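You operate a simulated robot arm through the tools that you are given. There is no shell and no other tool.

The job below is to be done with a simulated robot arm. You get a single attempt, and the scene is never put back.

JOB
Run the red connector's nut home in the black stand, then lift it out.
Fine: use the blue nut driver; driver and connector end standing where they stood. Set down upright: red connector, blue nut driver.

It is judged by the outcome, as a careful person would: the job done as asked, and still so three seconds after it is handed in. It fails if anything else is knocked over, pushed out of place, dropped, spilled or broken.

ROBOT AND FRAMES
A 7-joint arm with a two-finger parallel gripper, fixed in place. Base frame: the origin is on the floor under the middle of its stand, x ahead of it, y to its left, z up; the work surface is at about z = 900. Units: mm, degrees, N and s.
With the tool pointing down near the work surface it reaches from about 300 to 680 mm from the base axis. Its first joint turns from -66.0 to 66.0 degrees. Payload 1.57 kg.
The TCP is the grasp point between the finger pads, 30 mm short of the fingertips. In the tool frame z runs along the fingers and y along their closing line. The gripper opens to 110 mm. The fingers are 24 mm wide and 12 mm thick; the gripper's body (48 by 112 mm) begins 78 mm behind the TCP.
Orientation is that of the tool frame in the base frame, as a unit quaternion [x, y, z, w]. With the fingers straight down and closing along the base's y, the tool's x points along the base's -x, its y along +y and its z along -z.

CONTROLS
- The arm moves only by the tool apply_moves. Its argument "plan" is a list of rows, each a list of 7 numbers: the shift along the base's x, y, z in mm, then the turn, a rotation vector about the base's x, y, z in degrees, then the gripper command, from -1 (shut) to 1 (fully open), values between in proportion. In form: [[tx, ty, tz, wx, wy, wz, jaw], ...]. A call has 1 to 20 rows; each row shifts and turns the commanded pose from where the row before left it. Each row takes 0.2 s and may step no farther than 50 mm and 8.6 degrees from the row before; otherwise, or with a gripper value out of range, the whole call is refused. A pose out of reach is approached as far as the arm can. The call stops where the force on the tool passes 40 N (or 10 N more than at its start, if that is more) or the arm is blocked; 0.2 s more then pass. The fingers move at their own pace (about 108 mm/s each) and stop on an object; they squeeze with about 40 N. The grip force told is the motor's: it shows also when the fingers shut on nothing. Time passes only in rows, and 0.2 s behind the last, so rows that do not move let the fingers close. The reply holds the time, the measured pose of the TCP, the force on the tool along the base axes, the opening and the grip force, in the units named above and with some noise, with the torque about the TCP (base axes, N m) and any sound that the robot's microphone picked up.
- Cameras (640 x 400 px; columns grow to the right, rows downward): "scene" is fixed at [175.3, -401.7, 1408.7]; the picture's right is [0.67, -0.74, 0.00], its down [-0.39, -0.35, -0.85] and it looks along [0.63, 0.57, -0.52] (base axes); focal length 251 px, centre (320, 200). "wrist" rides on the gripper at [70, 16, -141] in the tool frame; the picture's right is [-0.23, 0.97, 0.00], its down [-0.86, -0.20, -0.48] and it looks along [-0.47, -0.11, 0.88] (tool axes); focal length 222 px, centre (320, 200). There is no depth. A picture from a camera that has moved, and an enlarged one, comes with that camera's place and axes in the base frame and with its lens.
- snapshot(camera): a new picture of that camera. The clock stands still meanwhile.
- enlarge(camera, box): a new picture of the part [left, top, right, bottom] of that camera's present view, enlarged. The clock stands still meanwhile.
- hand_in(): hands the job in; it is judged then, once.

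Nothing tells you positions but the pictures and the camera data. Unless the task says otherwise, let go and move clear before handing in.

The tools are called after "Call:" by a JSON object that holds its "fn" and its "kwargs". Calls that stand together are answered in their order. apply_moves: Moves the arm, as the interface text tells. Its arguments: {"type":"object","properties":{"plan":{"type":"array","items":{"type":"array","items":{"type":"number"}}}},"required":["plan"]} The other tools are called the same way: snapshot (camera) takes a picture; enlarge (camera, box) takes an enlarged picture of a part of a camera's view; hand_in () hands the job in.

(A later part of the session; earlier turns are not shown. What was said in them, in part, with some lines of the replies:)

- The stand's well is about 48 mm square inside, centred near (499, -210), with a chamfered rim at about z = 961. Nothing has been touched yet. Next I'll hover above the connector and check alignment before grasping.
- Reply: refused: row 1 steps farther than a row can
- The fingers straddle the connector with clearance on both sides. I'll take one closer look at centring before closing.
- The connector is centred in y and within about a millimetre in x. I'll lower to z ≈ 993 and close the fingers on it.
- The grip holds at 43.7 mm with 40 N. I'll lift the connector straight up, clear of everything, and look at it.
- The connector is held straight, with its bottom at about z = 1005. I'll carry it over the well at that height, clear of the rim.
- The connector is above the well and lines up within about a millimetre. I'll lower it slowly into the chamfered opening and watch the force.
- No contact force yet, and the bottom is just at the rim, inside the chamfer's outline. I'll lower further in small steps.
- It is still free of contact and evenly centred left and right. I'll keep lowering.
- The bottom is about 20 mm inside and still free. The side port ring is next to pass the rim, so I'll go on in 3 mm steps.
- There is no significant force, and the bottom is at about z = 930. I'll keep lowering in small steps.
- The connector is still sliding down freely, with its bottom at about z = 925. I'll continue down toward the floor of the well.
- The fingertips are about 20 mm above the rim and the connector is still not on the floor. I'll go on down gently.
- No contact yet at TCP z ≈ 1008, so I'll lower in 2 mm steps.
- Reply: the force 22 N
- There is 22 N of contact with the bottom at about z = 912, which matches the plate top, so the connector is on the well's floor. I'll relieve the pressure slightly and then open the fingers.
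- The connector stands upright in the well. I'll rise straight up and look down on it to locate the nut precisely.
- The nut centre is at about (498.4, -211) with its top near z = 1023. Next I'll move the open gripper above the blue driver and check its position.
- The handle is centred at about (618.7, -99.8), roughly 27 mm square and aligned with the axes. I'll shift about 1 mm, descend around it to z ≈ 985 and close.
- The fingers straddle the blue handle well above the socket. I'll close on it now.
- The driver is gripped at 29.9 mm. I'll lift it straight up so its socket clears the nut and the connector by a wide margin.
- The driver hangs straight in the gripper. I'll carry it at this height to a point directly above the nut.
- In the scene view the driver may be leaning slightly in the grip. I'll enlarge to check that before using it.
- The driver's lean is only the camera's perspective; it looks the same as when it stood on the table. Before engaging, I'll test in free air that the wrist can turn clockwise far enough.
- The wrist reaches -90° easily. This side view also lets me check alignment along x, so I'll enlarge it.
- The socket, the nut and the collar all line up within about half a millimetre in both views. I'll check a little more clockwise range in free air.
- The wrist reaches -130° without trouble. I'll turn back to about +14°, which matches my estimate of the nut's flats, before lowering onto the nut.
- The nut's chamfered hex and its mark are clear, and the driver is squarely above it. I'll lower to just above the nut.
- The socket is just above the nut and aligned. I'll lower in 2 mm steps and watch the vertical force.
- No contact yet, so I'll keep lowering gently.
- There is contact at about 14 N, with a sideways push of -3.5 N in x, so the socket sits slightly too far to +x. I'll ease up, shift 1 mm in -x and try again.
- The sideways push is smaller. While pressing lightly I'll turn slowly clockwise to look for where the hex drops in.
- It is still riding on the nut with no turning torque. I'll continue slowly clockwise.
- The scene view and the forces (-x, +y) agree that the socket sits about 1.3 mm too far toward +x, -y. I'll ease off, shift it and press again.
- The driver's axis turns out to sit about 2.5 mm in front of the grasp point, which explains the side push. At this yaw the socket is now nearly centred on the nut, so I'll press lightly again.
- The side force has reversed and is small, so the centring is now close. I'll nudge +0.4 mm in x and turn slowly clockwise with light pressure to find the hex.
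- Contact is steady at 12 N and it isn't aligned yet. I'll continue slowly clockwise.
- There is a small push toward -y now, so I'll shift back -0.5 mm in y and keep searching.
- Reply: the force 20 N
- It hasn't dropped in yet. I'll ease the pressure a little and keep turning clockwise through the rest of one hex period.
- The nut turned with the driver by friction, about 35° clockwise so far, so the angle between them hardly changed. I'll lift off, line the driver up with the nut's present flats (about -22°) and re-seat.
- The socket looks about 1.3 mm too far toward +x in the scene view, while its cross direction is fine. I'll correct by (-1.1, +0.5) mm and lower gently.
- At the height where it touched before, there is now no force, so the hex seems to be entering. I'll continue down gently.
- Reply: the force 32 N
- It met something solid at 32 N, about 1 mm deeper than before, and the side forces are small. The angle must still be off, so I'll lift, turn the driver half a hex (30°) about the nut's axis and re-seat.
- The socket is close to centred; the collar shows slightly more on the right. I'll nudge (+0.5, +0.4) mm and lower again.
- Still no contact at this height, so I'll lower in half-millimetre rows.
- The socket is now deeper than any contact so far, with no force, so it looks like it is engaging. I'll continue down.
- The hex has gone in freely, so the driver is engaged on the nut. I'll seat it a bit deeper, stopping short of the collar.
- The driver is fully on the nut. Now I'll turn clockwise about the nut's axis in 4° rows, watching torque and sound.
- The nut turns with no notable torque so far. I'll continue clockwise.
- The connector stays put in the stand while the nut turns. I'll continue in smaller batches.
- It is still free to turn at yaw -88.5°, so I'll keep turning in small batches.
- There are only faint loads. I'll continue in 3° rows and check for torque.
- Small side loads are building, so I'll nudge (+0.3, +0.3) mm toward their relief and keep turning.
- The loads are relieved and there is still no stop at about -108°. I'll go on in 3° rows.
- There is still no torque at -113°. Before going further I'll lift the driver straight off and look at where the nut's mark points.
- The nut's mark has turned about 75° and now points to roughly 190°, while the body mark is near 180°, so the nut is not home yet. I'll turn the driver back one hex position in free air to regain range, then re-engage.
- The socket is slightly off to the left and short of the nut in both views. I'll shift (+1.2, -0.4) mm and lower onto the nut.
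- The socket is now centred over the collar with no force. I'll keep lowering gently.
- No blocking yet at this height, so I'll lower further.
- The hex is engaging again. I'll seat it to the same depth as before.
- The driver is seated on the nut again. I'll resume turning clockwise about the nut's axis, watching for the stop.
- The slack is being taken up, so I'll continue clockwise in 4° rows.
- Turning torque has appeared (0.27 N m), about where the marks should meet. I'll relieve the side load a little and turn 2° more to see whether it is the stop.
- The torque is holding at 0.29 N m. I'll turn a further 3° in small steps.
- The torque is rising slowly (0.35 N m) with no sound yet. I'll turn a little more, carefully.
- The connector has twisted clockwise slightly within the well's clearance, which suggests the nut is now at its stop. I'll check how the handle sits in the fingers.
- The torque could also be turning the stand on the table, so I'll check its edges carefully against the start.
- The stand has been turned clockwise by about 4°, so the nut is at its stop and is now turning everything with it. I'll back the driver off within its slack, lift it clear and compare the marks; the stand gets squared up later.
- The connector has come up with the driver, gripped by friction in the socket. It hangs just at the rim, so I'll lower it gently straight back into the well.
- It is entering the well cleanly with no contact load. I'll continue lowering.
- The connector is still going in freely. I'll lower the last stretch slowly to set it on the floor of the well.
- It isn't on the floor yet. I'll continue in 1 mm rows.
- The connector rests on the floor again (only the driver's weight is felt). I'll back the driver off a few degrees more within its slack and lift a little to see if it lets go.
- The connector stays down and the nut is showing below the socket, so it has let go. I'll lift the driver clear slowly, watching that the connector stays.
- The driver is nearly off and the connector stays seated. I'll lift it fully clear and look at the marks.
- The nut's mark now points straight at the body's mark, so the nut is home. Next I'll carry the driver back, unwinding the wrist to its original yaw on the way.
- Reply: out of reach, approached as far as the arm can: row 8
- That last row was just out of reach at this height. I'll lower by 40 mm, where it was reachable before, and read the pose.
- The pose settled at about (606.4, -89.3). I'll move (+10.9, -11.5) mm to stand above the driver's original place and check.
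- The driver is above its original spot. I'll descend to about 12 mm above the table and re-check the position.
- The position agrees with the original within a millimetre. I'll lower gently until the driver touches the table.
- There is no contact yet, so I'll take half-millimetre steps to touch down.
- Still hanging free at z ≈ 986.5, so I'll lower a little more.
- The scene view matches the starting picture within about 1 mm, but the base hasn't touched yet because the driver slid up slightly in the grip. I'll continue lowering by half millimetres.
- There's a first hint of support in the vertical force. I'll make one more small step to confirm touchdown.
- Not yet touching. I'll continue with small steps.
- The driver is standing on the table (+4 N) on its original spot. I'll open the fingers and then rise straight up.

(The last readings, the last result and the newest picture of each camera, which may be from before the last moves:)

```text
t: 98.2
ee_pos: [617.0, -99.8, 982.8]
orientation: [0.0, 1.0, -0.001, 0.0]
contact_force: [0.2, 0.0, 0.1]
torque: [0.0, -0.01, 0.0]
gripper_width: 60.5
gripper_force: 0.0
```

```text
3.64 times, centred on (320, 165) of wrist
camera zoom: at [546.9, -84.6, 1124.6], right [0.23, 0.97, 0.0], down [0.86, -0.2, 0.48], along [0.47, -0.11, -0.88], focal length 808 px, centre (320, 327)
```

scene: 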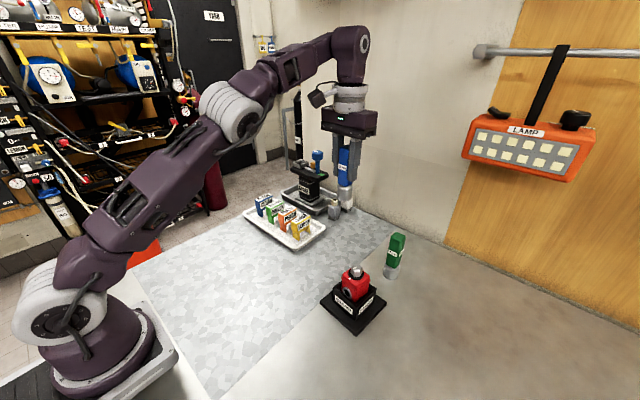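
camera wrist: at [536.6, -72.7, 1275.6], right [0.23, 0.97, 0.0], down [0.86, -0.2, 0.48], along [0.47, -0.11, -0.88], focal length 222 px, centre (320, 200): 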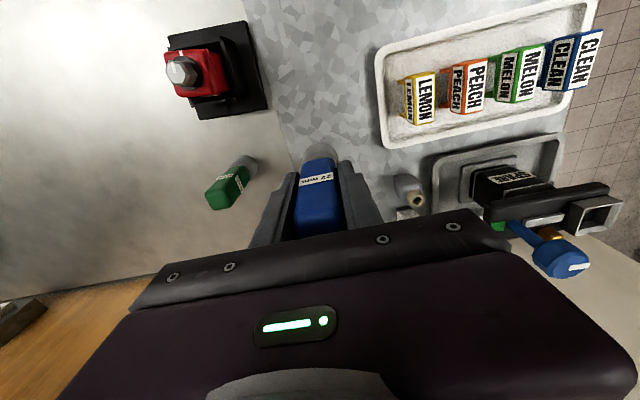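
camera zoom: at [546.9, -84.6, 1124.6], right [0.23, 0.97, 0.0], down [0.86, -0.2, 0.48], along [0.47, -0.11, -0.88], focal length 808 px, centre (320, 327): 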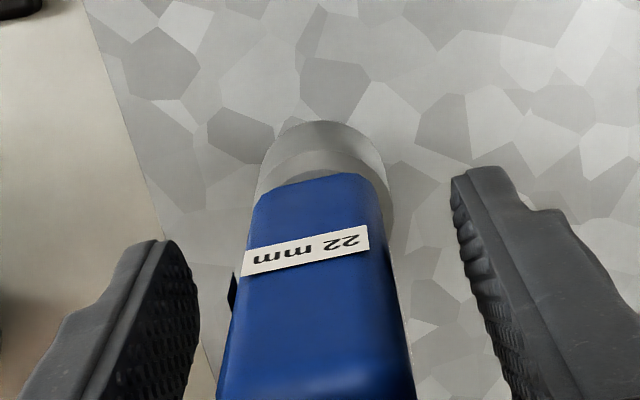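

The blue driver stands upright exactly where it was. I'll rise straight up and go look down on the connector and the stand.

Call:
{"fn": "apply_moves", "kwargs": {"plan": [[0, 0, 20, 0, 0, 0, 0.1], [0, 0, 40, 0, 0, 0, 0.2], [0, 0, 45, 0, 0, 0, 0.5], [0, 0, 45, 0, 0, 0, 1], [-20, -18, 0, 0, 0, 0, 1], [-33, -30, 5, 0, 0, 0, 1], [-33, -30, 15, 0, 0, 0, 1], [-25, -24, 15, 0, 0, 0, 1], [-7, -8, 7, 0, 0, 0, 1], [0, 0, 0, 0, 0, 0, 1], [0, 0, 0, 0, 0, 0, 1]]}}

Call:
{"fn": "snapshot", "kwargs": {"camera": "wrist"}}

Call:
{"fn": "enlarge", "kwargs": {"camera": "wrist", "box": [270, 70, 370, 170]}}

Call:
{"fn": "enlarge", "kwargs": {"camera": "wrist", "box": [295, 110, 345, 160]}}

Call:
{"fn": "snapshot", "kwargs": {"camera": "scene"}}

```text
t: 100.6
ee_pos: [497.8, -210.6, 1174.3]
orientation: [0.0, 1.0, 0.001, 0.0]
contact_force: [0.0, 0.6, 1.2]
torque: [0.07, 0.0, 0.03]
gripper_width: 110.0
gripper_force: 0.1
```

```text
taken
camera wrist: at [428.1, -194.5, 1315.7], right [0.23, 0.97, 0.0], down [0.86, -0.2, 0.48], along [0.47, -0.11, -0.88], focal length 222 px, centre (320, 200)
```

wrist: 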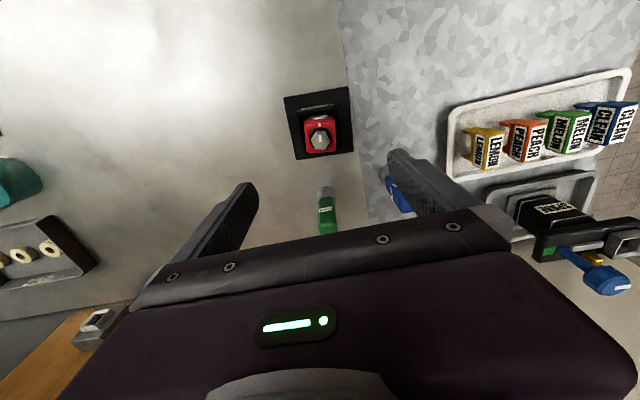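

```text
4.00 times, centred on (320, 120) of wrist
camera zoom: at [428.1, -194.5, 1315.7], right [0.23, 0.97, 0.0], down [0.86, -0.2, 0.48], along [0.47, -0.11, -0.88], focal length 888 px, centre (320, 520)
```

zoom: 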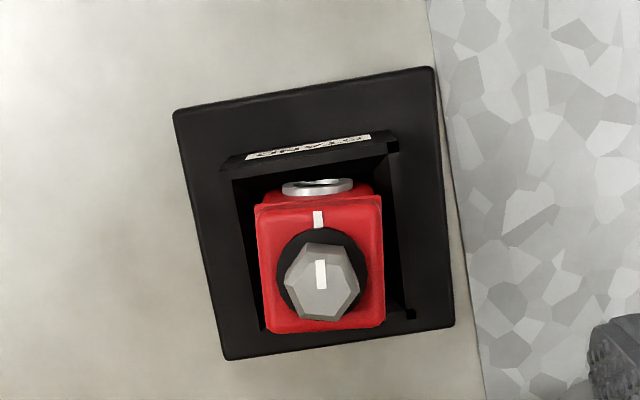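

```text
8.00 times, centred on (320, 135) of wrist
camera zoom: at [428.1, -194.5, 1315.7], right [0.23, 0.97, 0.0], down [0.86, -0.2, 0.48], along [0.47, -0.11, -0.88], focal length 1777 px, centre (320, 720)
```

zoom: 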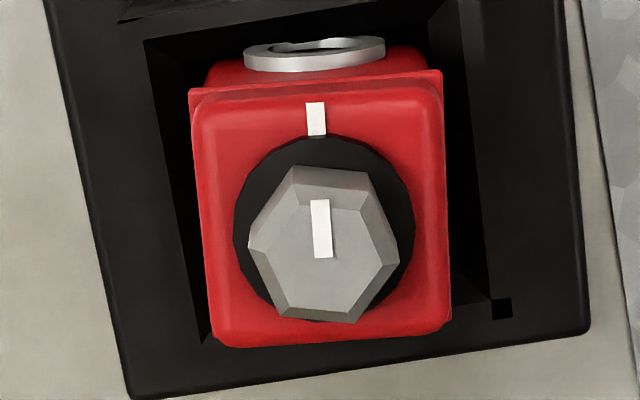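

```text
taken
```

scene: 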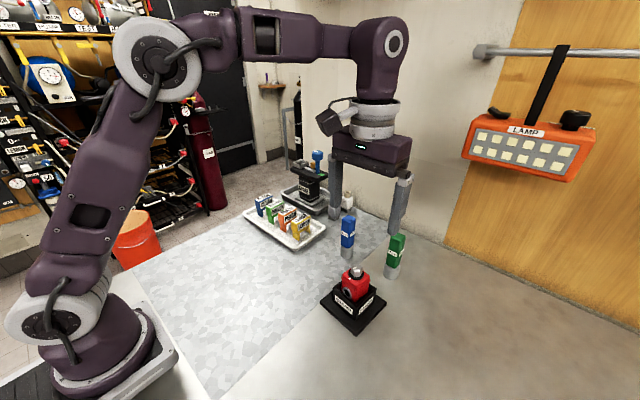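

Seen from above, the nut mark and the body mark line up within about 1.5°, so the nut is home. The stand is still centred but turned about 4° clockwise, and the connector sits at about -9°; I'll match the gripper to the connector and descend to grasp it.

Call:
{"fn": "apply_moves", "kwargs": {"plan": [[0.4, 0, -30, 0, 0, -4.6, 1], [0.3, 0, -35, 0, 0, -4.6, 0.8], [0, 0, -35, 0, 0, 0, 0.5], [0, 0, -30, 0, 0, 0, 0.3], [0, 0, -15, 0, 0, 0, 0.2], [0, 0, 0, 0, 0, 0, 0.2], [0, 0, 0, 0, 0, 0, 0.2]]}}

Call:
{"fn": "enlarge", "kwargs": {"camera": "wrist", "box": [260, 90, 380, 190]}}

Call:
{"fn": "enlarge", "kwargs": {"camera": "scene", "box": [310, 220, 410, 340]}}

```text
t: 102.2
ee_pos: [499.7, -211.6, 1029.1]
orientation: [0.081, 0.997, 0.0, 0.001]
contact_force: [-0.5, -0.9, -0.7]
torque: [0.01, 0.03, -0.01]
gripper_width: 65.9
gripper_force: 0.0
```

```text
4.00 times, centred on (320, 140) of wrist
camera zoom: at [433.4, -183.7, 1171.5], right [0.38, 0.92, 0.0], down [0.81, -0.33, 0.48], along [0.44, -0.18, -0.88], focal length 888 px, centre (320, 440)
```

zoom: 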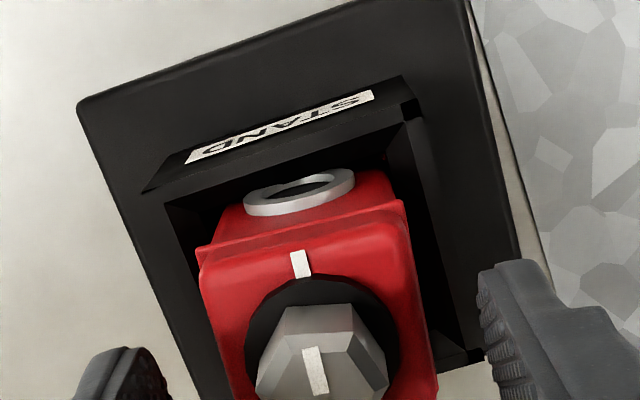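

```text
3.33 times, centred on (360, 280) of scene
camera zoom: at [175.3, -401.7, 1408.7], right [0.67, -0.74, 0.0], down [-0.39, -0.35, -0.85], along [0.63, 0.57, -0.52], focal length 836 px, centre (187, -67)
```

zoom: 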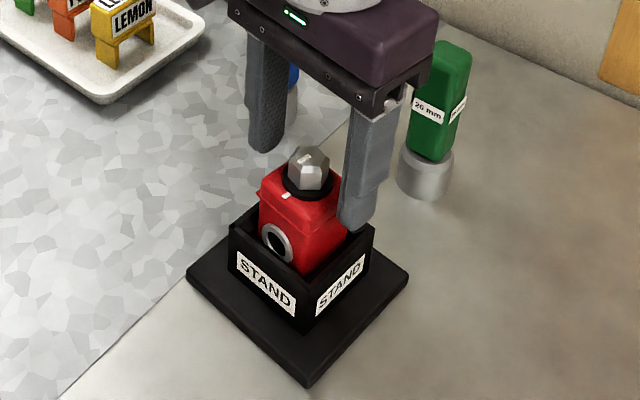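

The gripper is aligned with the connector and clear on both sides. I'll lower the last 25 mm and close.

Call:
{"fn": "apply_moves", "kwargs": {"plan": [[-0.8, 0.2, -10, 0, 0, 0, 0.2], [0, 0, -10, 0, 0, 0, 0.2], [0, 0, -4.5, 0, 0, 0, 0.2], [0, 0, 0, 0, 0, 0, 0.2], [0, 0, 0, 0, 0, 0, 0.0], [0, 0, 0, 0, 0, 0, -0.1], [0, 0, 0, 0, 0, 0, -0.2], [0, 0, 0, 0, 0, 0, -1], [0, 0, 0, 0, 0, 0, -1]]}}

Call:
{"fn": "enlarge", "kwargs": {"camera": "scene", "box": [310, 220, 410, 340]}}

Call:
{"fn": "enlarge", "kwargs": {"camera": "wrist", "box": [260, 90, 380, 190]}}

```text
t: 104.2
ee_pos: [498.3, -210.2, 1005.7]
orientation: [0.08, 0.997, 0.001, 0.0]
contact_force: [-0.4, -0.6, 0.2]
torque: [0.0, 0.01, -0.01]
gripper_width: 43.2
gripper_force: 39.7
```

```text
3.33 times, centred on (360, 280) of scene
camera zoom: at [175.3, -401.7, 1408.7], right [0.67, -0.74, 0.0], down [-0.39, -0.35, -0.85], along [0.63, 0.57, -0.52], focal length 836 px, centre (187, -67)
```

zoom: 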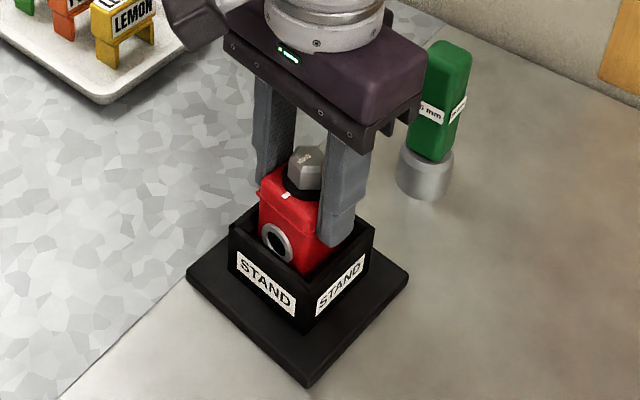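

```text
4.00 times, centred on (320, 140) of wrist
camera zoom: at [431.4, -182.8, 1146.7], right [0.38, 0.93, 0.0], down [0.81, -0.33, 0.48], along [0.44, -0.18, -0.88], focal length 888 px, centre (320, 440)
```

zoom: 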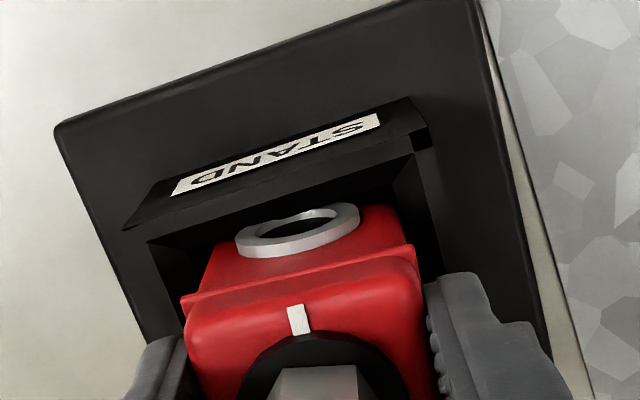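

The connector is firmly gripped. I'll turn it 3° back to ease it off the well's walls, then lift slowly and watch the load.

Call:
{"fn": "apply_moves", "kwargs": {"plan": [[0, 0, 0, 0, 0, 1.5, -1], [0, 0, 0, 0, 0, 1.5, -1], [0, 0, 0, 0, 0, 0, -1], [0, 0, 3, 0, 0, 0, -1], [0, 0, 4, 0, 0, 0, -1], [0, 0, 0, 0, 0, 0, -1]]}}

Call:
{"fn": "enlarge", "kwargs": {"camera": "scene", "box": [310, 220, 410, 340]}}

```text
t: 105.6
ee_pos: [499.0, -209.8, 1013.4]
orientation: [0.054, 0.999, 0.0, 0.0]
contact_force: [-1.1, 1.0, -1.8]
torque: [-0.01, -0.01, 0.03]
gripper_width: 43.3
gripper_force: 39.7
```

```text
3.33 times, centred on (360, 280) of scene
camera zoom: at [175.4, -401.7, 1408.7], right [0.67, -0.74, 0.0], down [-0.39, -0.35, -0.85], along [0.63, 0.57, -0.52], focal length 836 px, centre (187, -67)
```

zoom: 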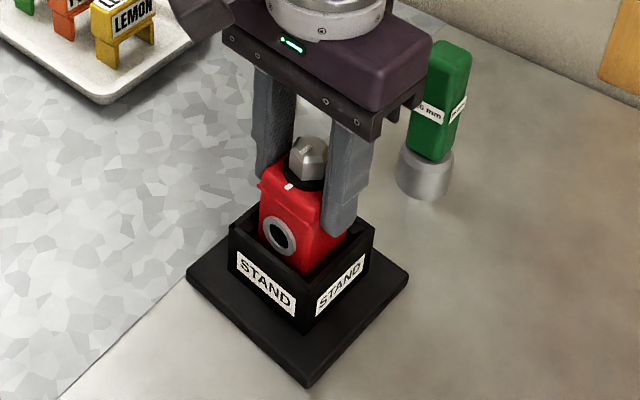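

Only the connector's own weight is felt and the stand stays put. I'll lift it all the way out.

Call:
{"fn": "apply_moves", "kwargs": {"plan": [[0, 0, 6, 0, 0, 0, -1], [0, 0, 8, 0, 0, 0, -1], [0, 0, 10, 0, 0, 0, -1], [0, 0, 12, 0, 0, 0, -1], [0, 0, 15, 0, 0, 0, -1], [0, 0, 20, 0, 0, 0, -1], [0, 0, 20, 0, 0, 0, -1], [0, 0, 0, 0, 0, 0, -1]]}}

Call:
{"fn": "enlarge", "kwargs": {"camera": "scene", "box": [310, 200, 410, 340]}}

```text
t: 107.4
ee_pos: [497.8, -211.5, 1103.0]
orientation: [0.054, 0.999, 0.0, 0.0]
contact_force: [0.4, -0.8, -1.7]
torque: [0.0, -0.02, -0.01]
gripper_width: 43.0
gripper_force: 39.4
```

```text
2.86 times, centred on (360, 270) of scene
camera zoom: at [175.4, -401.7, 1408.7], right [0.67, -0.74, 0.0], down [-0.39, -0.35, -0.85], along [0.63, 0.57, -0.52], focal length 717 px, centre (206, 0)
```

zoom: 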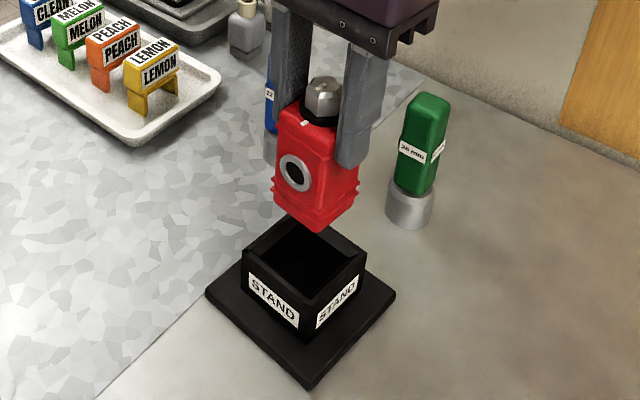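

The connector is out of the stand. I'll carry it back toward its starting spot, turning it back to its original yaw.

Call:
{"fn": "apply_moves", "kwargs": {"plan": [[-20, -3, 0, 0, 0, 3.1, -1], [-32, -4, 0, 0, 0, 3.1, -1], [-35, -4.5, 0, 0, 0, 0, -1], [-32, -4, 0, 0, 0, 0, -1], [-20, -2.5, 0, 0, 0, 0, -1], [0, 0, 0, 0, 0, 0, -1], [0, 0, 0, 0, 0, 0, -1]]}}

Call:
{"fn": "enlarge", "kwargs": {"camera": "wrist", "box": [260, 90, 380, 190]}}

Call:
{"fn": "snapshot", "kwargs": {"camera": "scene"}}

```text
t: 109.0
ee_pos: [359.2, -228.7, 1102.7]
orientation: [0.0, 1.0, 0.0, 0.0]
contact_force: [0.2, -0.5, -1.5]
torque: [0.0, -0.03, 0.01]
gripper_width: 43.1
gripper_force: 40.6
```

```text
4.00 times, centred on (320, 140) of wrist
camera zoom: at [288.6, -212.7, 1244.8], right [0.23, 0.97, 0.0], down [0.86, -0.2, 0.48], along [0.47, -0.11, -0.88], focal length 888 px, centre (320, 440)
```

zoom: 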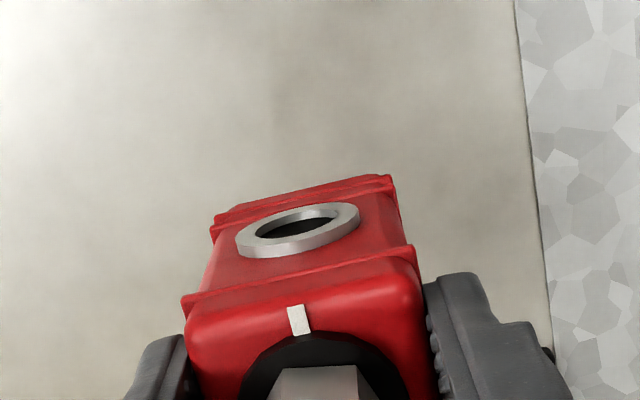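

```text
taken
```

scene: 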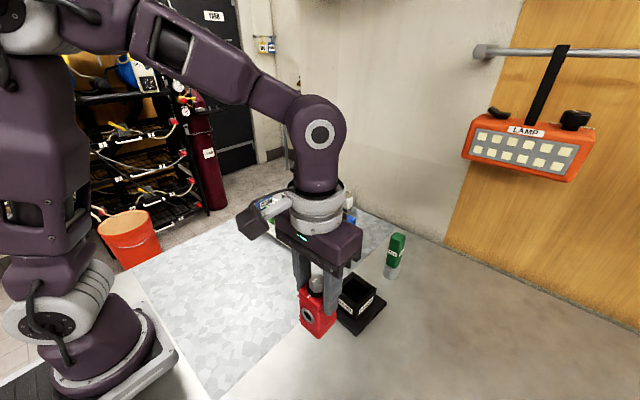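

The connector is over its original spot at its original yaw. I'll descend to just above the table.

Call:
{"fn": "apply_moves", "kwargs": {"plan": [[0.3, -0.2, -30, 0, 0, 0, -1], [0, 0, -30, 0, 0, 0, -1], [0, 0, -25, 0, 0, 0, -1], [0, 0, -12, 0, 0, 0, -1], [0, 0, -4, 0, 0, 0, -1], [0, 0, 0, 0, 0, 0, -1]]}}

Call:
{"fn": "enlarge", "kwargs": {"camera": "scene", "box": [290, 310, 350, 380]}}

Call:
{"fn": "enlarge", "kwargs": {"camera": "wrist", "box": [260, 90, 380, 190]}}

```text
t: 110.4
ee_pos: [360.0, -227.8, 1000.4]
orientation: [0.001, 1.0, 0.0, 0.0]
contact_force: [-0.6, -0.4, -1.7]
torque: [0.01, -0.03, -0.02]
gripper_width: 43.1
gripper_force: 39.8
```

```text
5.71 times, centred on (320, 345) of scene
camera zoom: at [175.4, -401.7, 1408.7], right [0.67, -0.74, 0.0], down [-0.39, -0.35, -0.85], along [0.63, 0.57, -0.52], focal length 1433 px, centre (320, -629)
```

zoom: 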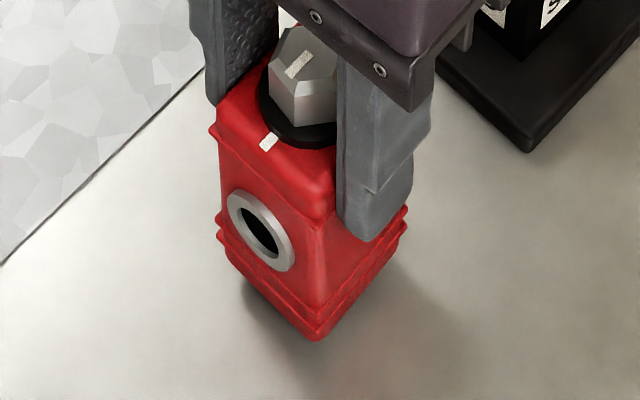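

```text
4.00 times, centred on (320, 140) of wrist
camera zoom: at [290.8, -211.9, 1142.6], right [0.23, 0.97, 0.0], down [0.86, -0.2, 0.48], along [0.47, -0.11, -0.88], focal length 888 px, centre (320, 440)
```

zoom: 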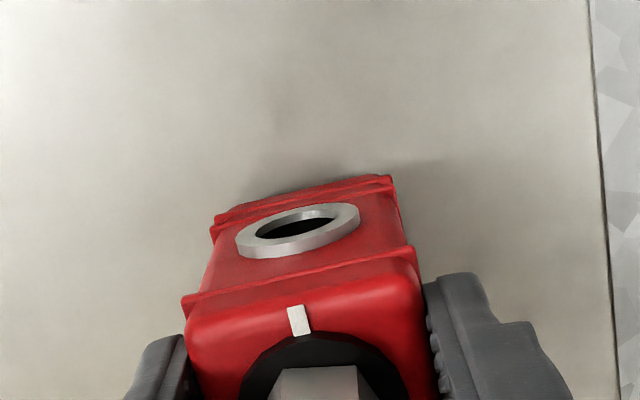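

The TCP reads about 1.6 mm high in x and 1 mm high in y, so I'll correct that while lowering gently to the table.

Call:
{"fn": "apply_moves", "kwargs": {"plan": [[-1.4, -0.9, -3, 0, 0, 0, -1], [0, 0, -2, 0, 0, 0, -1], [0, 0, -1, 0, 0, 0, -1], [0, 0, 0, 0, 0, 0, -1]]}}

Call:
{"fn": "enlarge", "kwargs": {"camera": "scene", "box": [290, 310, 350, 380]}}

```text
t: 111.4
ee_pos: [358.1, -229.4, 995.6]
orientation: [0.0, 1.0, -0.001, 0.0]
contact_force: [1.1, 0.9, -0.7]
torque: [-0.01, 0.01, 0.0]
gripper_width: 43.0
gripper_force: 39.5
```

```text
5.71 times, centred on (320, 345) of scene
camera zoom: at [175.4, -401.7, 1408.7], right [0.67, -0.74, 0.0], down [-0.39, -0.35, -0.85], along [0.63, 0.57, -0.52], focal length 1433 px, centre (320, -629)
```

zoom: 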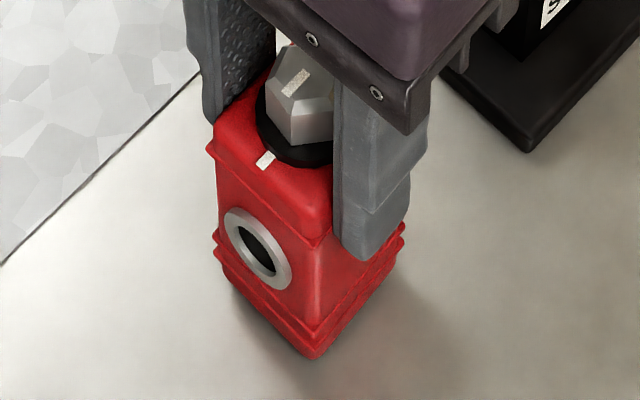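

This is within a millimetre of the starting picture, with about 2 mm left to the table. I'll touch down gently.

Call:
{"fn": "apply_moves", "kwargs": {"plan": [[0.2, 0, -0.8, 0, 0, 0, -1], [0, 0, -0.7, 0, 0, 0, -1], [0, 0, 0, 0, 0, 0, -1]]}}

```text
t: 112.2
ee_pos: [359.2, -229.7, 993.8]
orientation: [0.0, 1.0, 0.0, 0.0]
contact_force: [-0.5, 0.3, -1.6]
torque: [0.05, 0.0, 0.02]
gripper_width: 43.3
gripper_force: 39.9
```

Not touching yet, so I'll take another small step down.

Call:
{"fn": "apply_moves", "kwargs": {"plan": [[0, 0, -0.6, 0, 0, 0, -1], [0, 0, -0.6, 0, 0, 0, -1], [0, 0, 0, 0, 0, 0, -1]]}}

Call:
{"fn": "enlarge", "kwargs": {"camera": "scene", "box": [290, 310, 350, 380]}}

```text
t: 113.0
ee_pos: [359.0, -229.1, 992.7]
orientation: [0.001, 1.0, 0.0, 0.0]
contact_force: [-0.3, -0.5, -2.4]
torque: [0.01, 0.01, 0.02]
gripper_width: 43.1
gripper_force: 39.9
```

```text
5.71 times, centred on (320, 345) of scene
camera zoom: at [175.4, -401.7, 1408.7], right [0.67, -0.74, 0.0], down [-0.39, -0.35, -0.85], along [0.63, 0.57, -0.52], focal length 1433 px, centre (320, -629)
```

zoom: 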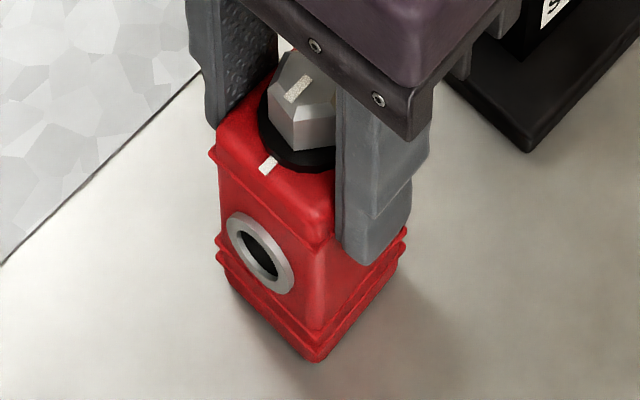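

The connector is close to the table but still held, so I'll continue down in small steps.

Call:
{"fn": "apply_moves", "kwargs": {"plan": [[0, 0, -0.6, 0, 0, 0, -1], [0, 0, -0.5, 0, 0, 0, -1], [0, 0, 0, 0, 0, 0, -1]]}}

```text
t: 113.8
ee_pos: [359.0, -229.1, 993.5]
orientation: [0.001, 1.0, 0.0, 0.0]
contact_force: [-4.2, -1.8, 16.5]
torque: [-0.01, 0.43, 0.01]
gripper_width: 43.2
gripper_force: 40.1
```

It is down on the table at 16 N. I'll ease off half a millimetre and open the fingers.

Call:
{"fn": "apply_moves", "kwargs": {"plan": [[0, 0, 0.6, 0, 0, 0, -1], [0, 0, 0, 0, 0, 0, -1], [0, 0, 0, 0, 0, 0, -0.15], [0, 0, 0, 0, 0, 0, 0.0], [0, 0, 0, 0, 0, 0, 0.2], [0, 0, 0, 0, 0, 0, 0.3], [0, 0, 0, 0, 0, 0, 0.3]]}}

Call:
{"fn": "enlarge", "kwargs": {"camera": "scene", "box": [290, 310, 350, 380]}}

Call:
{"fn": "enlarge", "kwargs": {"camera": "wrist", "box": [260, 90, 380, 190]}}

```text
t: 115.4
ee_pos: [359.5, -229.4, 991.8]
orientation: [0.0, 1.0, 0.0, 0.0]
contact_force: [-0.8, 0.0, 0.1]
torque: [0.01, 0.02, 0.03]
gripper_width: 71.6
gripper_force: 0.0
```

```text
5.71 times, centred on (320, 345) of scene
camera zoom: at [175.3, -401.7, 1408.7], right [0.67, -0.74, 0.0], down [-0.39, -0.35, -0.85], along [0.63, 0.57, -0.52], focal length 1433 px, centre (320, -629)
```

zoom: 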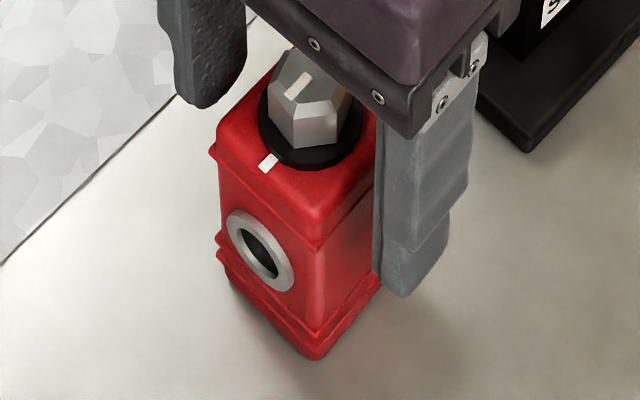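

```text
4.00 times, centred on (320, 140) of wrist
camera zoom: at [288.9, -213.0, 1134.8], right [0.23, 0.97, 0.0], down [0.86, -0.2, 0.48], along [0.47, -0.11, -0.88], focal length 888 px, centre (320, 440)
```

zoom: 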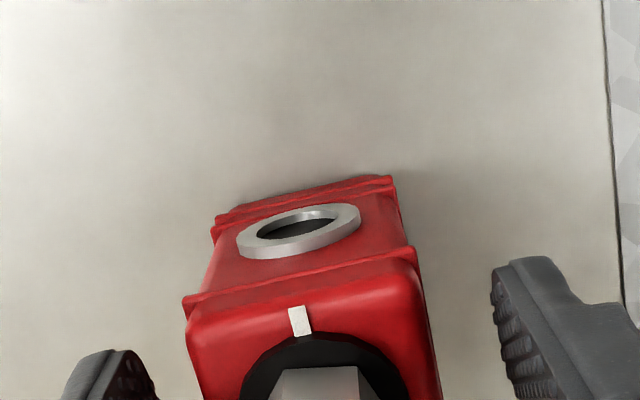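

The connector stands upright within about 2 mm of where it was, with the nut mark lined up. I'll rise clear and then measure the stand so it can be squared back up.

Call:
{"fn": "apply_moves", "kwargs": {"plan": [[0, 0, 15, 0, 0, 0, 0.3], [0, 0, 30, 0, 0, 0, 0.5], [0, 0, 40, 0, 0, 0, 1], [0, 0, 45, 0, 0, 0, 1], [15, 2, 30, 0, 0, 0, 1], [25, 4, 20, 0, 0, 0, 1], [30, 4, 0, 0, 0, 0, 1], [30, 4, 0, 0, 0, 0, 1], [25, 4, 0, 0, 0, 0, 1], [15, 1.5, 0, 0, 0, 0, 1], [0, 0, 0, 0, 0, 0, 1], [0, 0, 0, 0, 0, 0, 1]]}}

Call:
{"fn": "snapshot", "kwargs": {"camera": "wrist"}}

Call:
{"fn": "enlarge", "kwargs": {"camera": "wrist", "box": [270, 70, 370, 170]}}

Call:
{"fn": "enlarge", "kwargs": {"camera": "scene", "box": [260, 280, 420, 380]}}

Call:
{"fn": "enlarge", "kwargs": {"camera": "scene", "box": [315, 260, 390, 340]}}

```text
t: 118.0
ee_pos: [500.3, -211.5, 1173.3]
orientation: [0.0, 1.0, 0.001, 0.0]
contact_force: [0.4, -0.4, 1.0]
torque: [0.01, 0.03, -0.01]
gripper_width: 110.1
gripper_force: 0.0
```

```text
taken
camera wrist: at [429.1, -194.1, 1314.9], right [0.23, 0.97, 0.0], down [0.86, -0.2, 0.48], along [0.47, -0.11, -0.88], focal length 222 px, centre (320, 200)
```

wrist: 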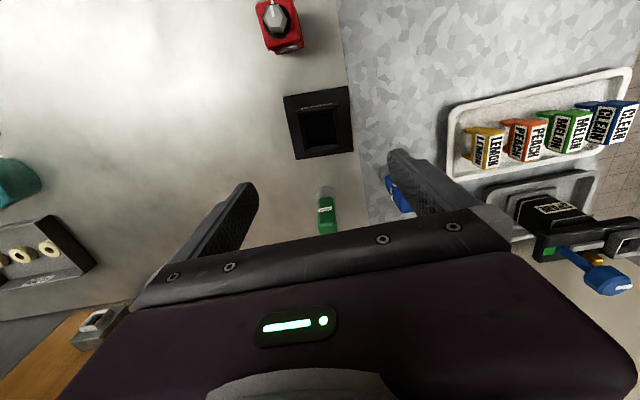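

```text
4.00 times, centred on (320, 120) of wrist
camera zoom: at [429.1, -194.1, 1314.9], right [0.23, 0.97, 0.0], down [0.86, -0.2, 0.48], along [0.47, -0.11, -0.88], focal length 888 px, centre (320, 520)
```

zoom: 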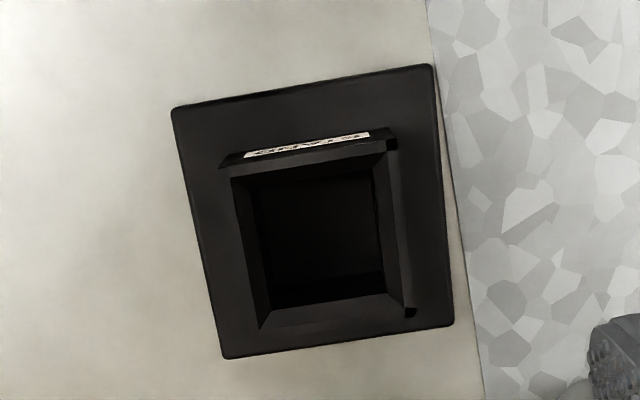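

```text
4.00 times, centred on (340, 330) of scene
camera zoom: at [175.4, -401.7, 1408.7], right [0.67, -0.74, 0.0], down [-0.39, -0.35, -0.85], along [0.63, 0.57, -0.52], focal length 1003 px, centre (240, -320)
```

zoom: 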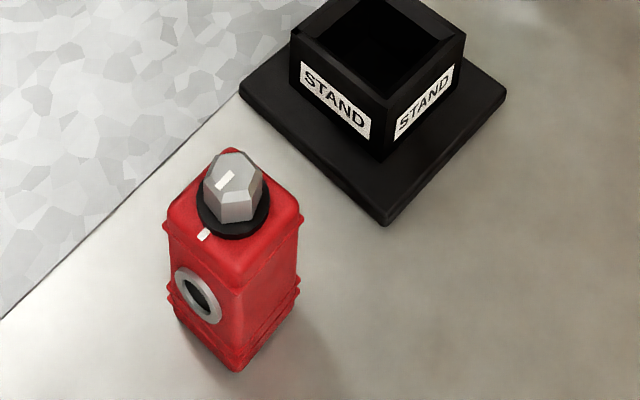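

```text
5.00 times, centred on (352, 300) of scene
camera zoom: at [175.4, -401.7, 1408.7], right [0.67, -0.74, 0.0], down [-0.39, -0.35, -0.85], along [0.63, 0.57, -0.52], focal length 1254 px, centre (158, -300)
```

zoom: 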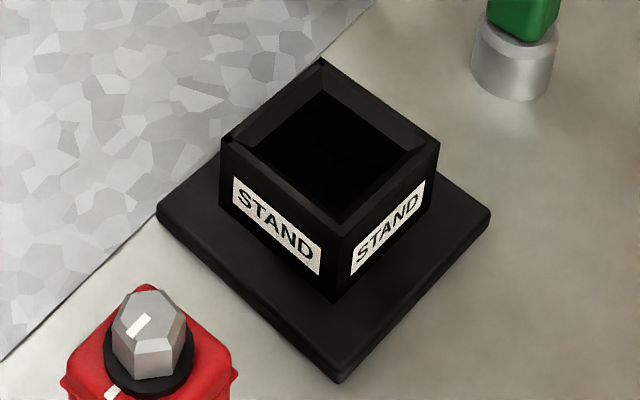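

Everything is in place except the stand, which is turned about 4.4° clockwise about its own centre. I'll straddle its box with the fingers at the same angle, grip it, and turn it back.

Call:
{"fn": "apply_moves", "kwargs": {"plan": [[0, 0, -40, 0, 0, -2.2, 1], [0, 0, -45, 0, 0, -2.2, 1], [0, 0, -45, 0, 0, 0, 1], [0, 0, -35, 0, 0, 0, 1], [0, 0, -10, 0, 0, 0, 1], [0, 0, 0, 0, 0, 0, 1], [0, 0, 0, 0, 0, 0, 1]]}}

Call:
{"fn": "snapshot", "kwargs": {"camera": "wrist"}}

Call:
{"fn": "enlarge", "kwargs": {"camera": "scene", "box": [310, 220, 410, 340]}}

```text
t: 119.6
ee_pos: [497.7, -208.3, 997.6]
orientation: [0.038, 0.999, 0.0, 0.0]
contact_force: [-0.5, 0.7, -0.2]
torque: [0.02, 0.01, -0.03]
gripper_width: 109.9
gripper_force: 0.0
```

```text
taken
camera wrist: at [429.0, -187.6, 1139.4], right [0.3, 0.95, 0.0], down [0.84, -0.26, 0.48], along [0.46, -0.14, -0.88], focal length 222 px, centre (320, 200)
```

wrist: 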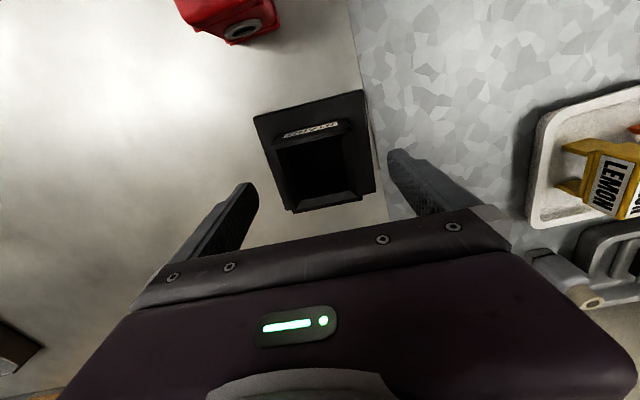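

```text
3.33 times, centred on (360, 280) of scene
camera zoom: at [175.3, -401.7, 1408.7], right [0.67, -0.74, 0.0], down [-0.39, -0.35, -0.85], along [0.63, 0.57, -0.52], focal length 836 px, centre (187, -67)
```

zoom: 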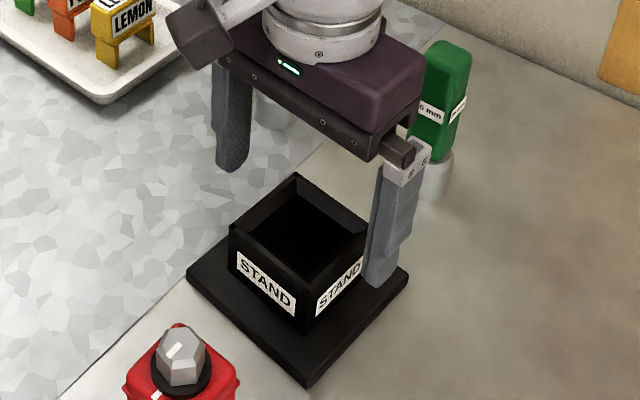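

The fingers are outside the box on both sides. I'll correct (+1.2, -1.1) mm, lower to grip height and close gently on the box walls.

Call:
{"fn": "apply_moves", "kwargs": {"plan": [[1.2, -1.1, -15, 0, 0, 0, 1], [0, 0, -15, 0, 0, 0, 1], [0, 0, -13, 0, 0, 0, 1], [0, 0, 0, 0, 0, 0, 0.6], [0, 0, 0, 0, 0, 0, 0.4], [0, 0, 0, 0, 0, 0, 0.3]]}}

Call:
{"fn": "enlarge", "kwargs": {"camera": "wrist", "box": [240, 80, 410, 220]}}

Call:
{"fn": "enlarge", "kwargs": {"camera": "scene", "box": [310, 220, 410, 340]}}

```text
t: 121.0
ee_pos: [500.5, -210.7, 955.0]
orientation: [0.038, 0.999, 0.001, 0.0]
contact_force: [-0.7, 0.3, 1.3]
torque: [-0.01, 0.0, 0.0]
gripper_width: 71.4
gripper_force: 0.2
```

```text
2.86 times, centred on (325, 150) of wrist
camera zoom: at [431.7, -188.7, 1096.7], right [0.3, 0.95, 0.0], down [0.84, -0.26, 0.48], along [0.46, -0.14, -0.88], focal length 635 px, centre (306, 343)
```

zoom: 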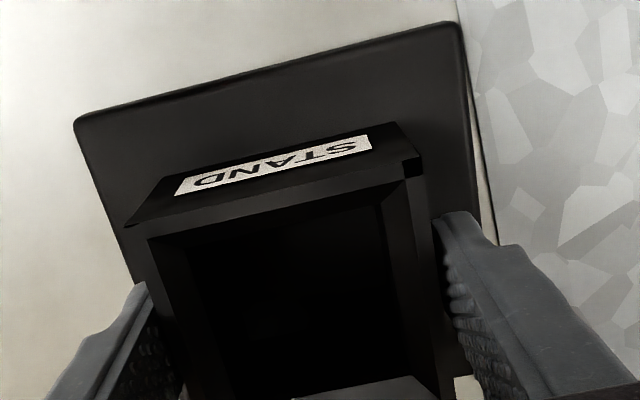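

```text
3.33 times, centred on (360, 280) of scene
camera zoom: at [175.3, -401.7, 1408.7], right [0.67, -0.74, 0.0], down [-0.39, -0.35, -0.85], along [0.63, 0.57, -0.52], focal length 836 px, centre (187, -67)
```

zoom: 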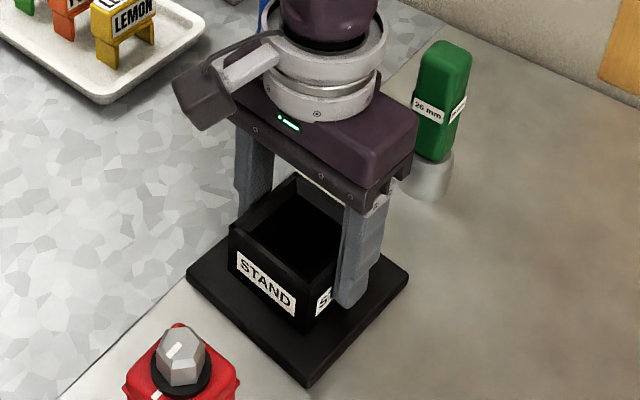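

The fingers are close to both walls and even. I'll close on the box and turn it back by 4.4° in small steps.

Call:
{"fn": "apply_moves", "kwargs": {"plan": [[0, 0, 0, 0, 0, 0, 0.2], [0, 0, 0, 0, 0, 0, 0.0], [0, 0, 0, 0, 0, 0, 0.0]]}}

```text
t: 121.8
ee_pos: [501.0, -209.5, 954.8]
orientation: [0.039, 0.999, 0.0, 0.0]
contact_force: [0.1, -2.1, 0.6]
torque: [-0.1, -0.12, 0.15]
gripper_width: 67.7
gripper_force: 40.3
```

The box is held at 67.7 mm. I'll turn it back counter-clockwise slowly.

Call:
{"fn": "apply_moves", "kwargs": {"plan": [[0, 0, 0, 0, 0, 1.1, 0.0], [0, 0, 0, 0, 0, 1.1, 0.0], [0, 0, 0, 0, 0, 1.1, 0.0], [0, 0, 0, 0, 0, 1.1, 0.0], [0, 0, 0, 0, 0, 0, 0.0]]}}

Call:
{"fn": "enlarge", "kwargs": {"camera": "scene", "box": [315, 260, 390, 340]}}

Call:
{"fn": "enlarge", "kwargs": {"camera": "wrist", "box": [240, 80, 410, 220]}}

```text
t: 123.0
ee_pos: [500.5, -209.9, 954.1]
orientation: [0.0, 1.0, 0.001, 0.0]
contact_force: [-1.2, 1.3, 0.3]
torque: [-0.07, 0.23, -0.23]
gripper_width: 67.7
gripper_force: 39.4
```

```text
5.00 times, centred on (352, 300) of scene
camera zoom: at [175.4, -401.6, 1408.7], right [0.67, -0.74, 0.0], down [-0.39, -0.35, -0.85], along [0.63, 0.57, -0.52], focal length 1254 px, centre (158, -300)
```

zoom: 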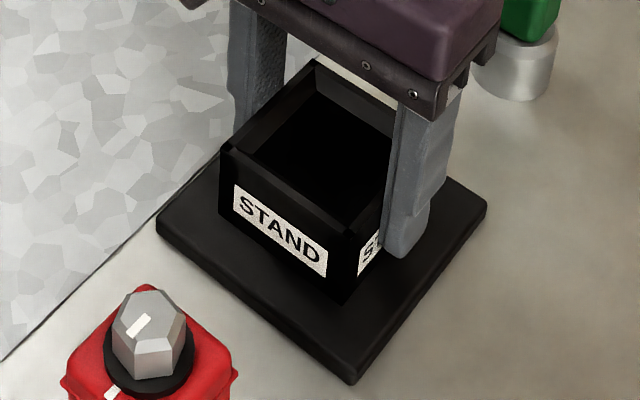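

```text
2.86 times, centred on (325, 150) of wrist
camera zoom: at [429.4, -194.6, 1096.7], right [0.23, 0.97, 0.0], down [0.86, -0.2, 0.48], along [0.47, -0.11, -0.88], focal length 635 px, centre (306, 343)
```

zoom: 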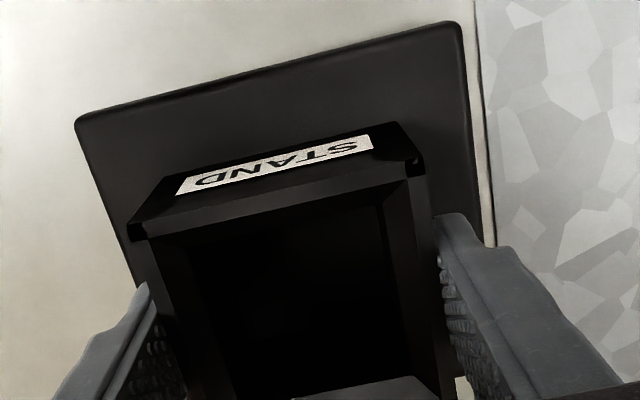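

The stand's corners match the starting picture again. I'll open the fingers and rise straight up.

Call:
{"fn": "apply_moves", "kwargs": {"plan": [[0, 0, 0, 0, 0, 0, 0.3], [0, 0, 0, 0, 0, 0, 0.5], [0, 0, 0, 0, 0, 0, 0.9], [0, 0, 0, 0, 0, 0, 1], [0, 0, 20, 0, 0, 0, 1], [0, 0, 40, 0, 0, 0, 1], [0, 0, 45, 0, 0, 0, 1], [0, 0, 45, 0, 0, 0, 1], [0, 0, 45, 0, 0, 0, 1], [0, 0, 25, 0, 0, 0, 1], [0, 0, 0, 0, 0, 0, 1], [0, 0, 0, 0, 0, 0, 1]]}}

Call:
{"fn": "enlarge", "kwargs": {"camera": "wrist", "box": [270, 70, 370, 170]}}

Call:
{"fn": "enlarge", "kwargs": {"camera": "scene", "box": [315, 260, 390, 340]}}

Call:
{"fn": "snapshot", "kwargs": {"camera": "wrist"}}

Call:
{"fn": "snapshot", "kwargs": {"camera": "scene"}}

```text
t: 125.6
ee_pos: [501.7, -211.6, 1173.3]
orientation: [-0.001, 1.0, 0.001, 0.0]
contact_force: [0.3, -0.6, 0.4]
torque: [-0.03, -0.05, 0.0]
gripper_width: 109.8
gripper_force: 0.0
```

```text
4.00 times, centred on (320, 120) of wrist
camera zoom: at [431.2, -195.5, 1316.5], right [0.23, 0.97, 0.0], down [0.86, -0.2, 0.48], along [0.47, -0.11, -0.88], focal length 888 px, centre (320, 520)
```

zoom: 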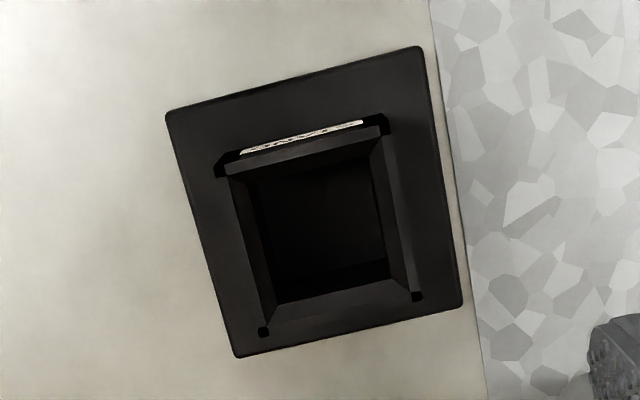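

```text
5.00 times, centred on (352, 300) of scene
camera zoom: at [175.3, -401.7, 1408.7], right [0.67, -0.74, 0.0], down [-0.39, -0.35, -0.85], along [0.63, 0.57, -0.52], focal length 1254 px, centre (158, -300)
```

zoom: 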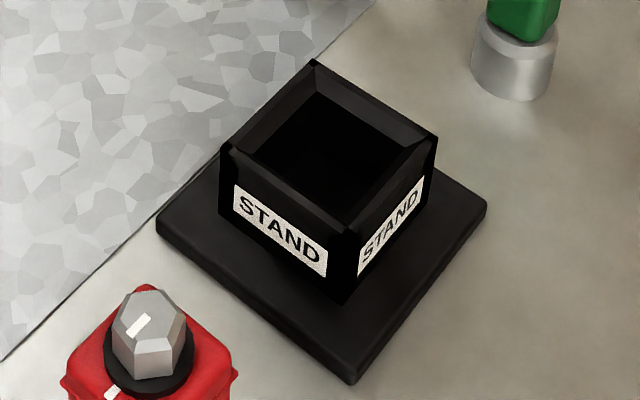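

```text
taken
camera wrist: at [431.2, -195.5, 1316.5], right [0.23, 0.97, 0.0], down [0.86, -0.2, 0.48], along [0.47, -0.11, -0.88], focal length 222 px, centre (320, 200)
```

wrist: 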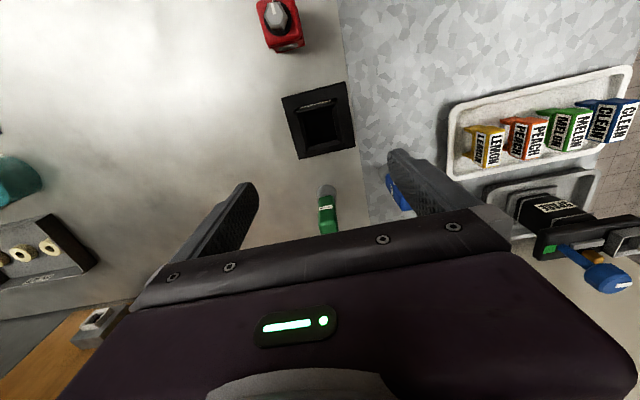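

```text
taken
```

scene: 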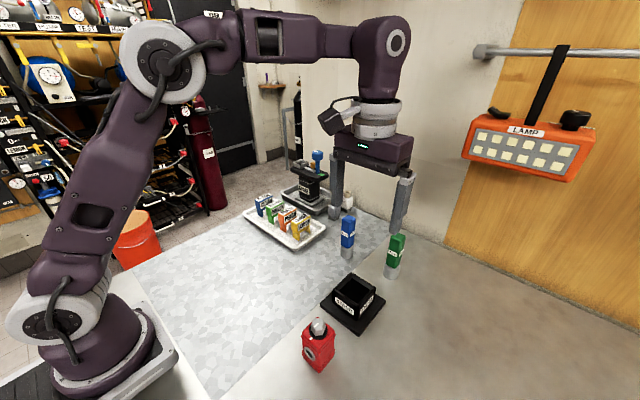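

The stand is back exactly as it was. I'll do a last close check of the nut's marks and of both set-down pieces.

Call:
{"fn": "enlarge", "kwargs": {"camera": "scene", "box": [300, 312, 340, 342]}}

Call:
{"fn": "enlarge", "kwargs": {"camera": "scene", "box": [290, 310, 350, 380]}}

Call:
{"fn": "enlarge", "kwargs": {"camera": "scene", "box": [280, 200, 440, 300]}}

Call:
{"fn": "enlarge", "kwargs": {"camera": "wrist", "box": [250, 0, 310, 55]}}

```text
13.33 times, centred on (320, 327) of scene
camera zoom: at [175.3, -401.7, 1408.7], right [0.67, -0.74, 0.0], down [-0.39, -0.35, -0.85], along [0.63, 0.57, -0.52], focal length 3344 px, centre (320, -1493)
```

zoom: 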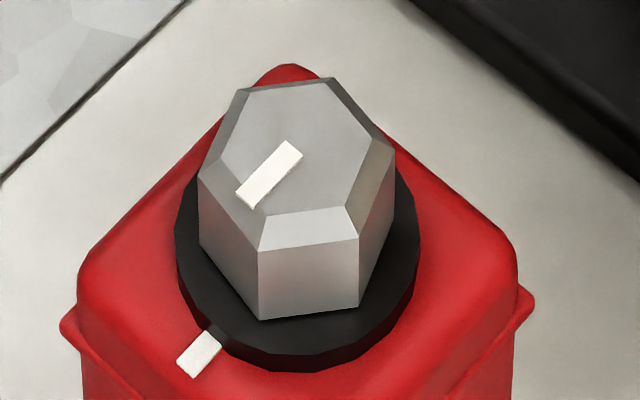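

```text
5.71 times, centred on (320, 345) of scene
camera zoom: at [175.3, -401.7, 1408.7], right [0.67, -0.74, 0.0], down [-0.39, -0.35, -0.85], along [0.63, 0.57, -0.52], focal length 1433 px, centre (320, -629)
```

zoom: 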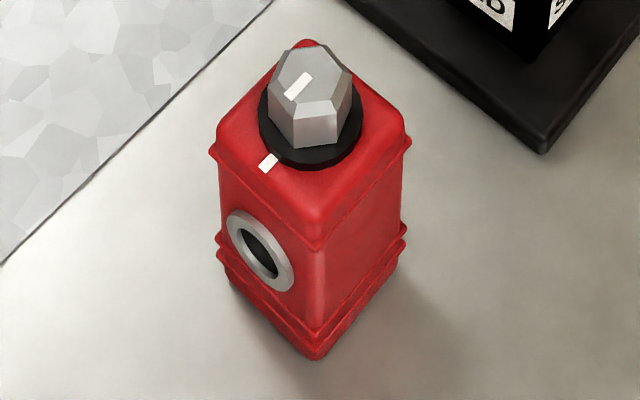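

```text
4.00 times, centred on (360, 250) of scene
camera zoom: at [175.3, -401.7, 1408.7], right [0.67, -0.74, 0.0], down [-0.39, -0.35, -0.85], along [0.63, 0.57, -0.52], focal length 1003 px, centre (160, 0)
```

zoom: 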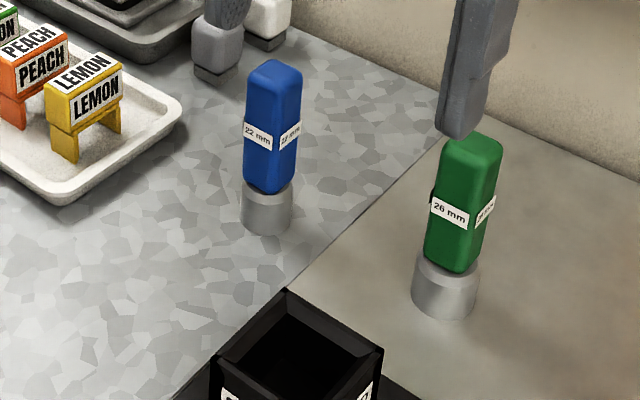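

```text
7.27 times, centred on (280, 28) of wrist
camera zoom: at [431.2, -195.5, 1316.5], right [0.23, 0.97, 0.0], down [0.86, -0.2, 0.48], along [0.47, -0.11, -0.88], focal length 1615 px, centre (611, 1454)
```

zoom: 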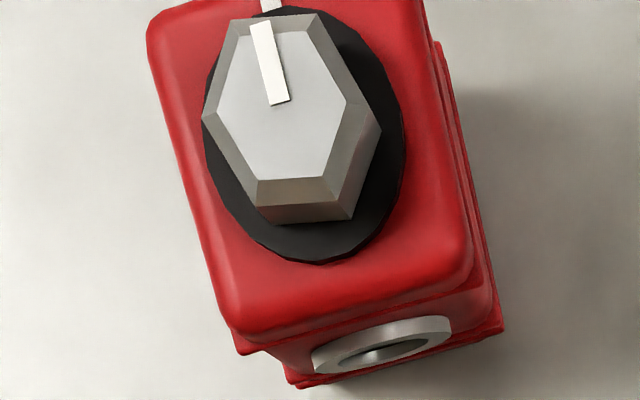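

The nut's mark points straight at the body's mark, both set-down pieces stand upright on their original spots, and the stand is restored. I'll move the arm clear and confirm that everything is still.

Call:
{"fn": "apply_moves", "kwargs": {"plan": [[-15, 10, 25, 0, 0, 0, 1], [-20, 20, 25, 0, 0, 0, 1], [-20, 25, 25, 0, 0, 0, 1], [-20, 25, 15, 0, 0, 0, 1], [-15, 20, 10, 0, 0, 0, 1], [0, 0, 0, 0, 0, 0, 1], [0, 0, 0, 0, 0, 0, 1], [0, 0, 0, 0, 0, 0, 1]]}}

Call:
{"fn": "snapshot", "kwargs": {"camera": "scene"}}

```text
t: 127.4
ee_pos: [411.7, -111.8, 1274.5]
orientation: [0.0, 1.0, 0.0, 0.0]
contact_force: [-0.1, -0.4, 0.4]
torque: [-0.03, -0.03, 0.0]
gripper_width: 110.0
gripper_force: 0.1
```

```text
taken
```

scene: 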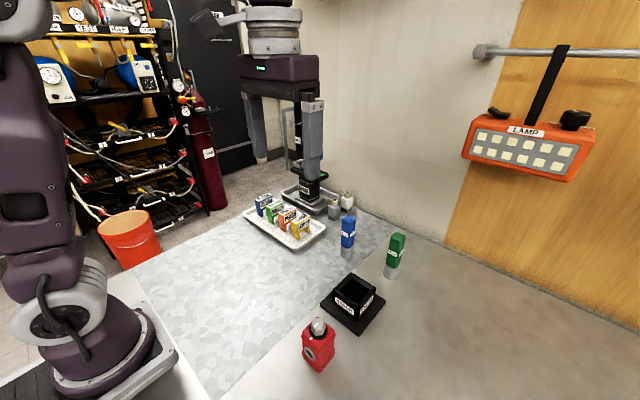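

The arm is clear and the scene is still. The connector and the blue driver stand upright in their original places, and nothing else looks disturbed, so I'm handing the job in.

Call:
{"fn": "hand_in", "kwargs": {}}

```text
The job is handed in.
```

The red connector's nut is run home, and I've handed the job in. The nut turned about 85° clockwise in the stand until it met a firm stop. Its mark lines up with the body's mark to within about 2°. I heard no click at the stop, so I'm judging "home" by the torque and the marks.

- **Blue driver:** it stands upright within about 1 mm of its starting place.
- **Red connector:** it is out of the stand, upright and facing the same way, about 2 mm from where it began.
- **Black stand:** it didn't stay put during the tightening. Once the nut hit its stop, the torque turned the stand about 4° clockwise. I gripped its box afterwards and turned it back, and its corners match the starting picture.
- **Connector lifted by the driver:** when I first pulled the driver off the tightened nut, the connector stuck to it and came up with it. I lowered it back into the well without dropping it, and on the second try the driver came off cleanly.

Nothing else on the table was touched.
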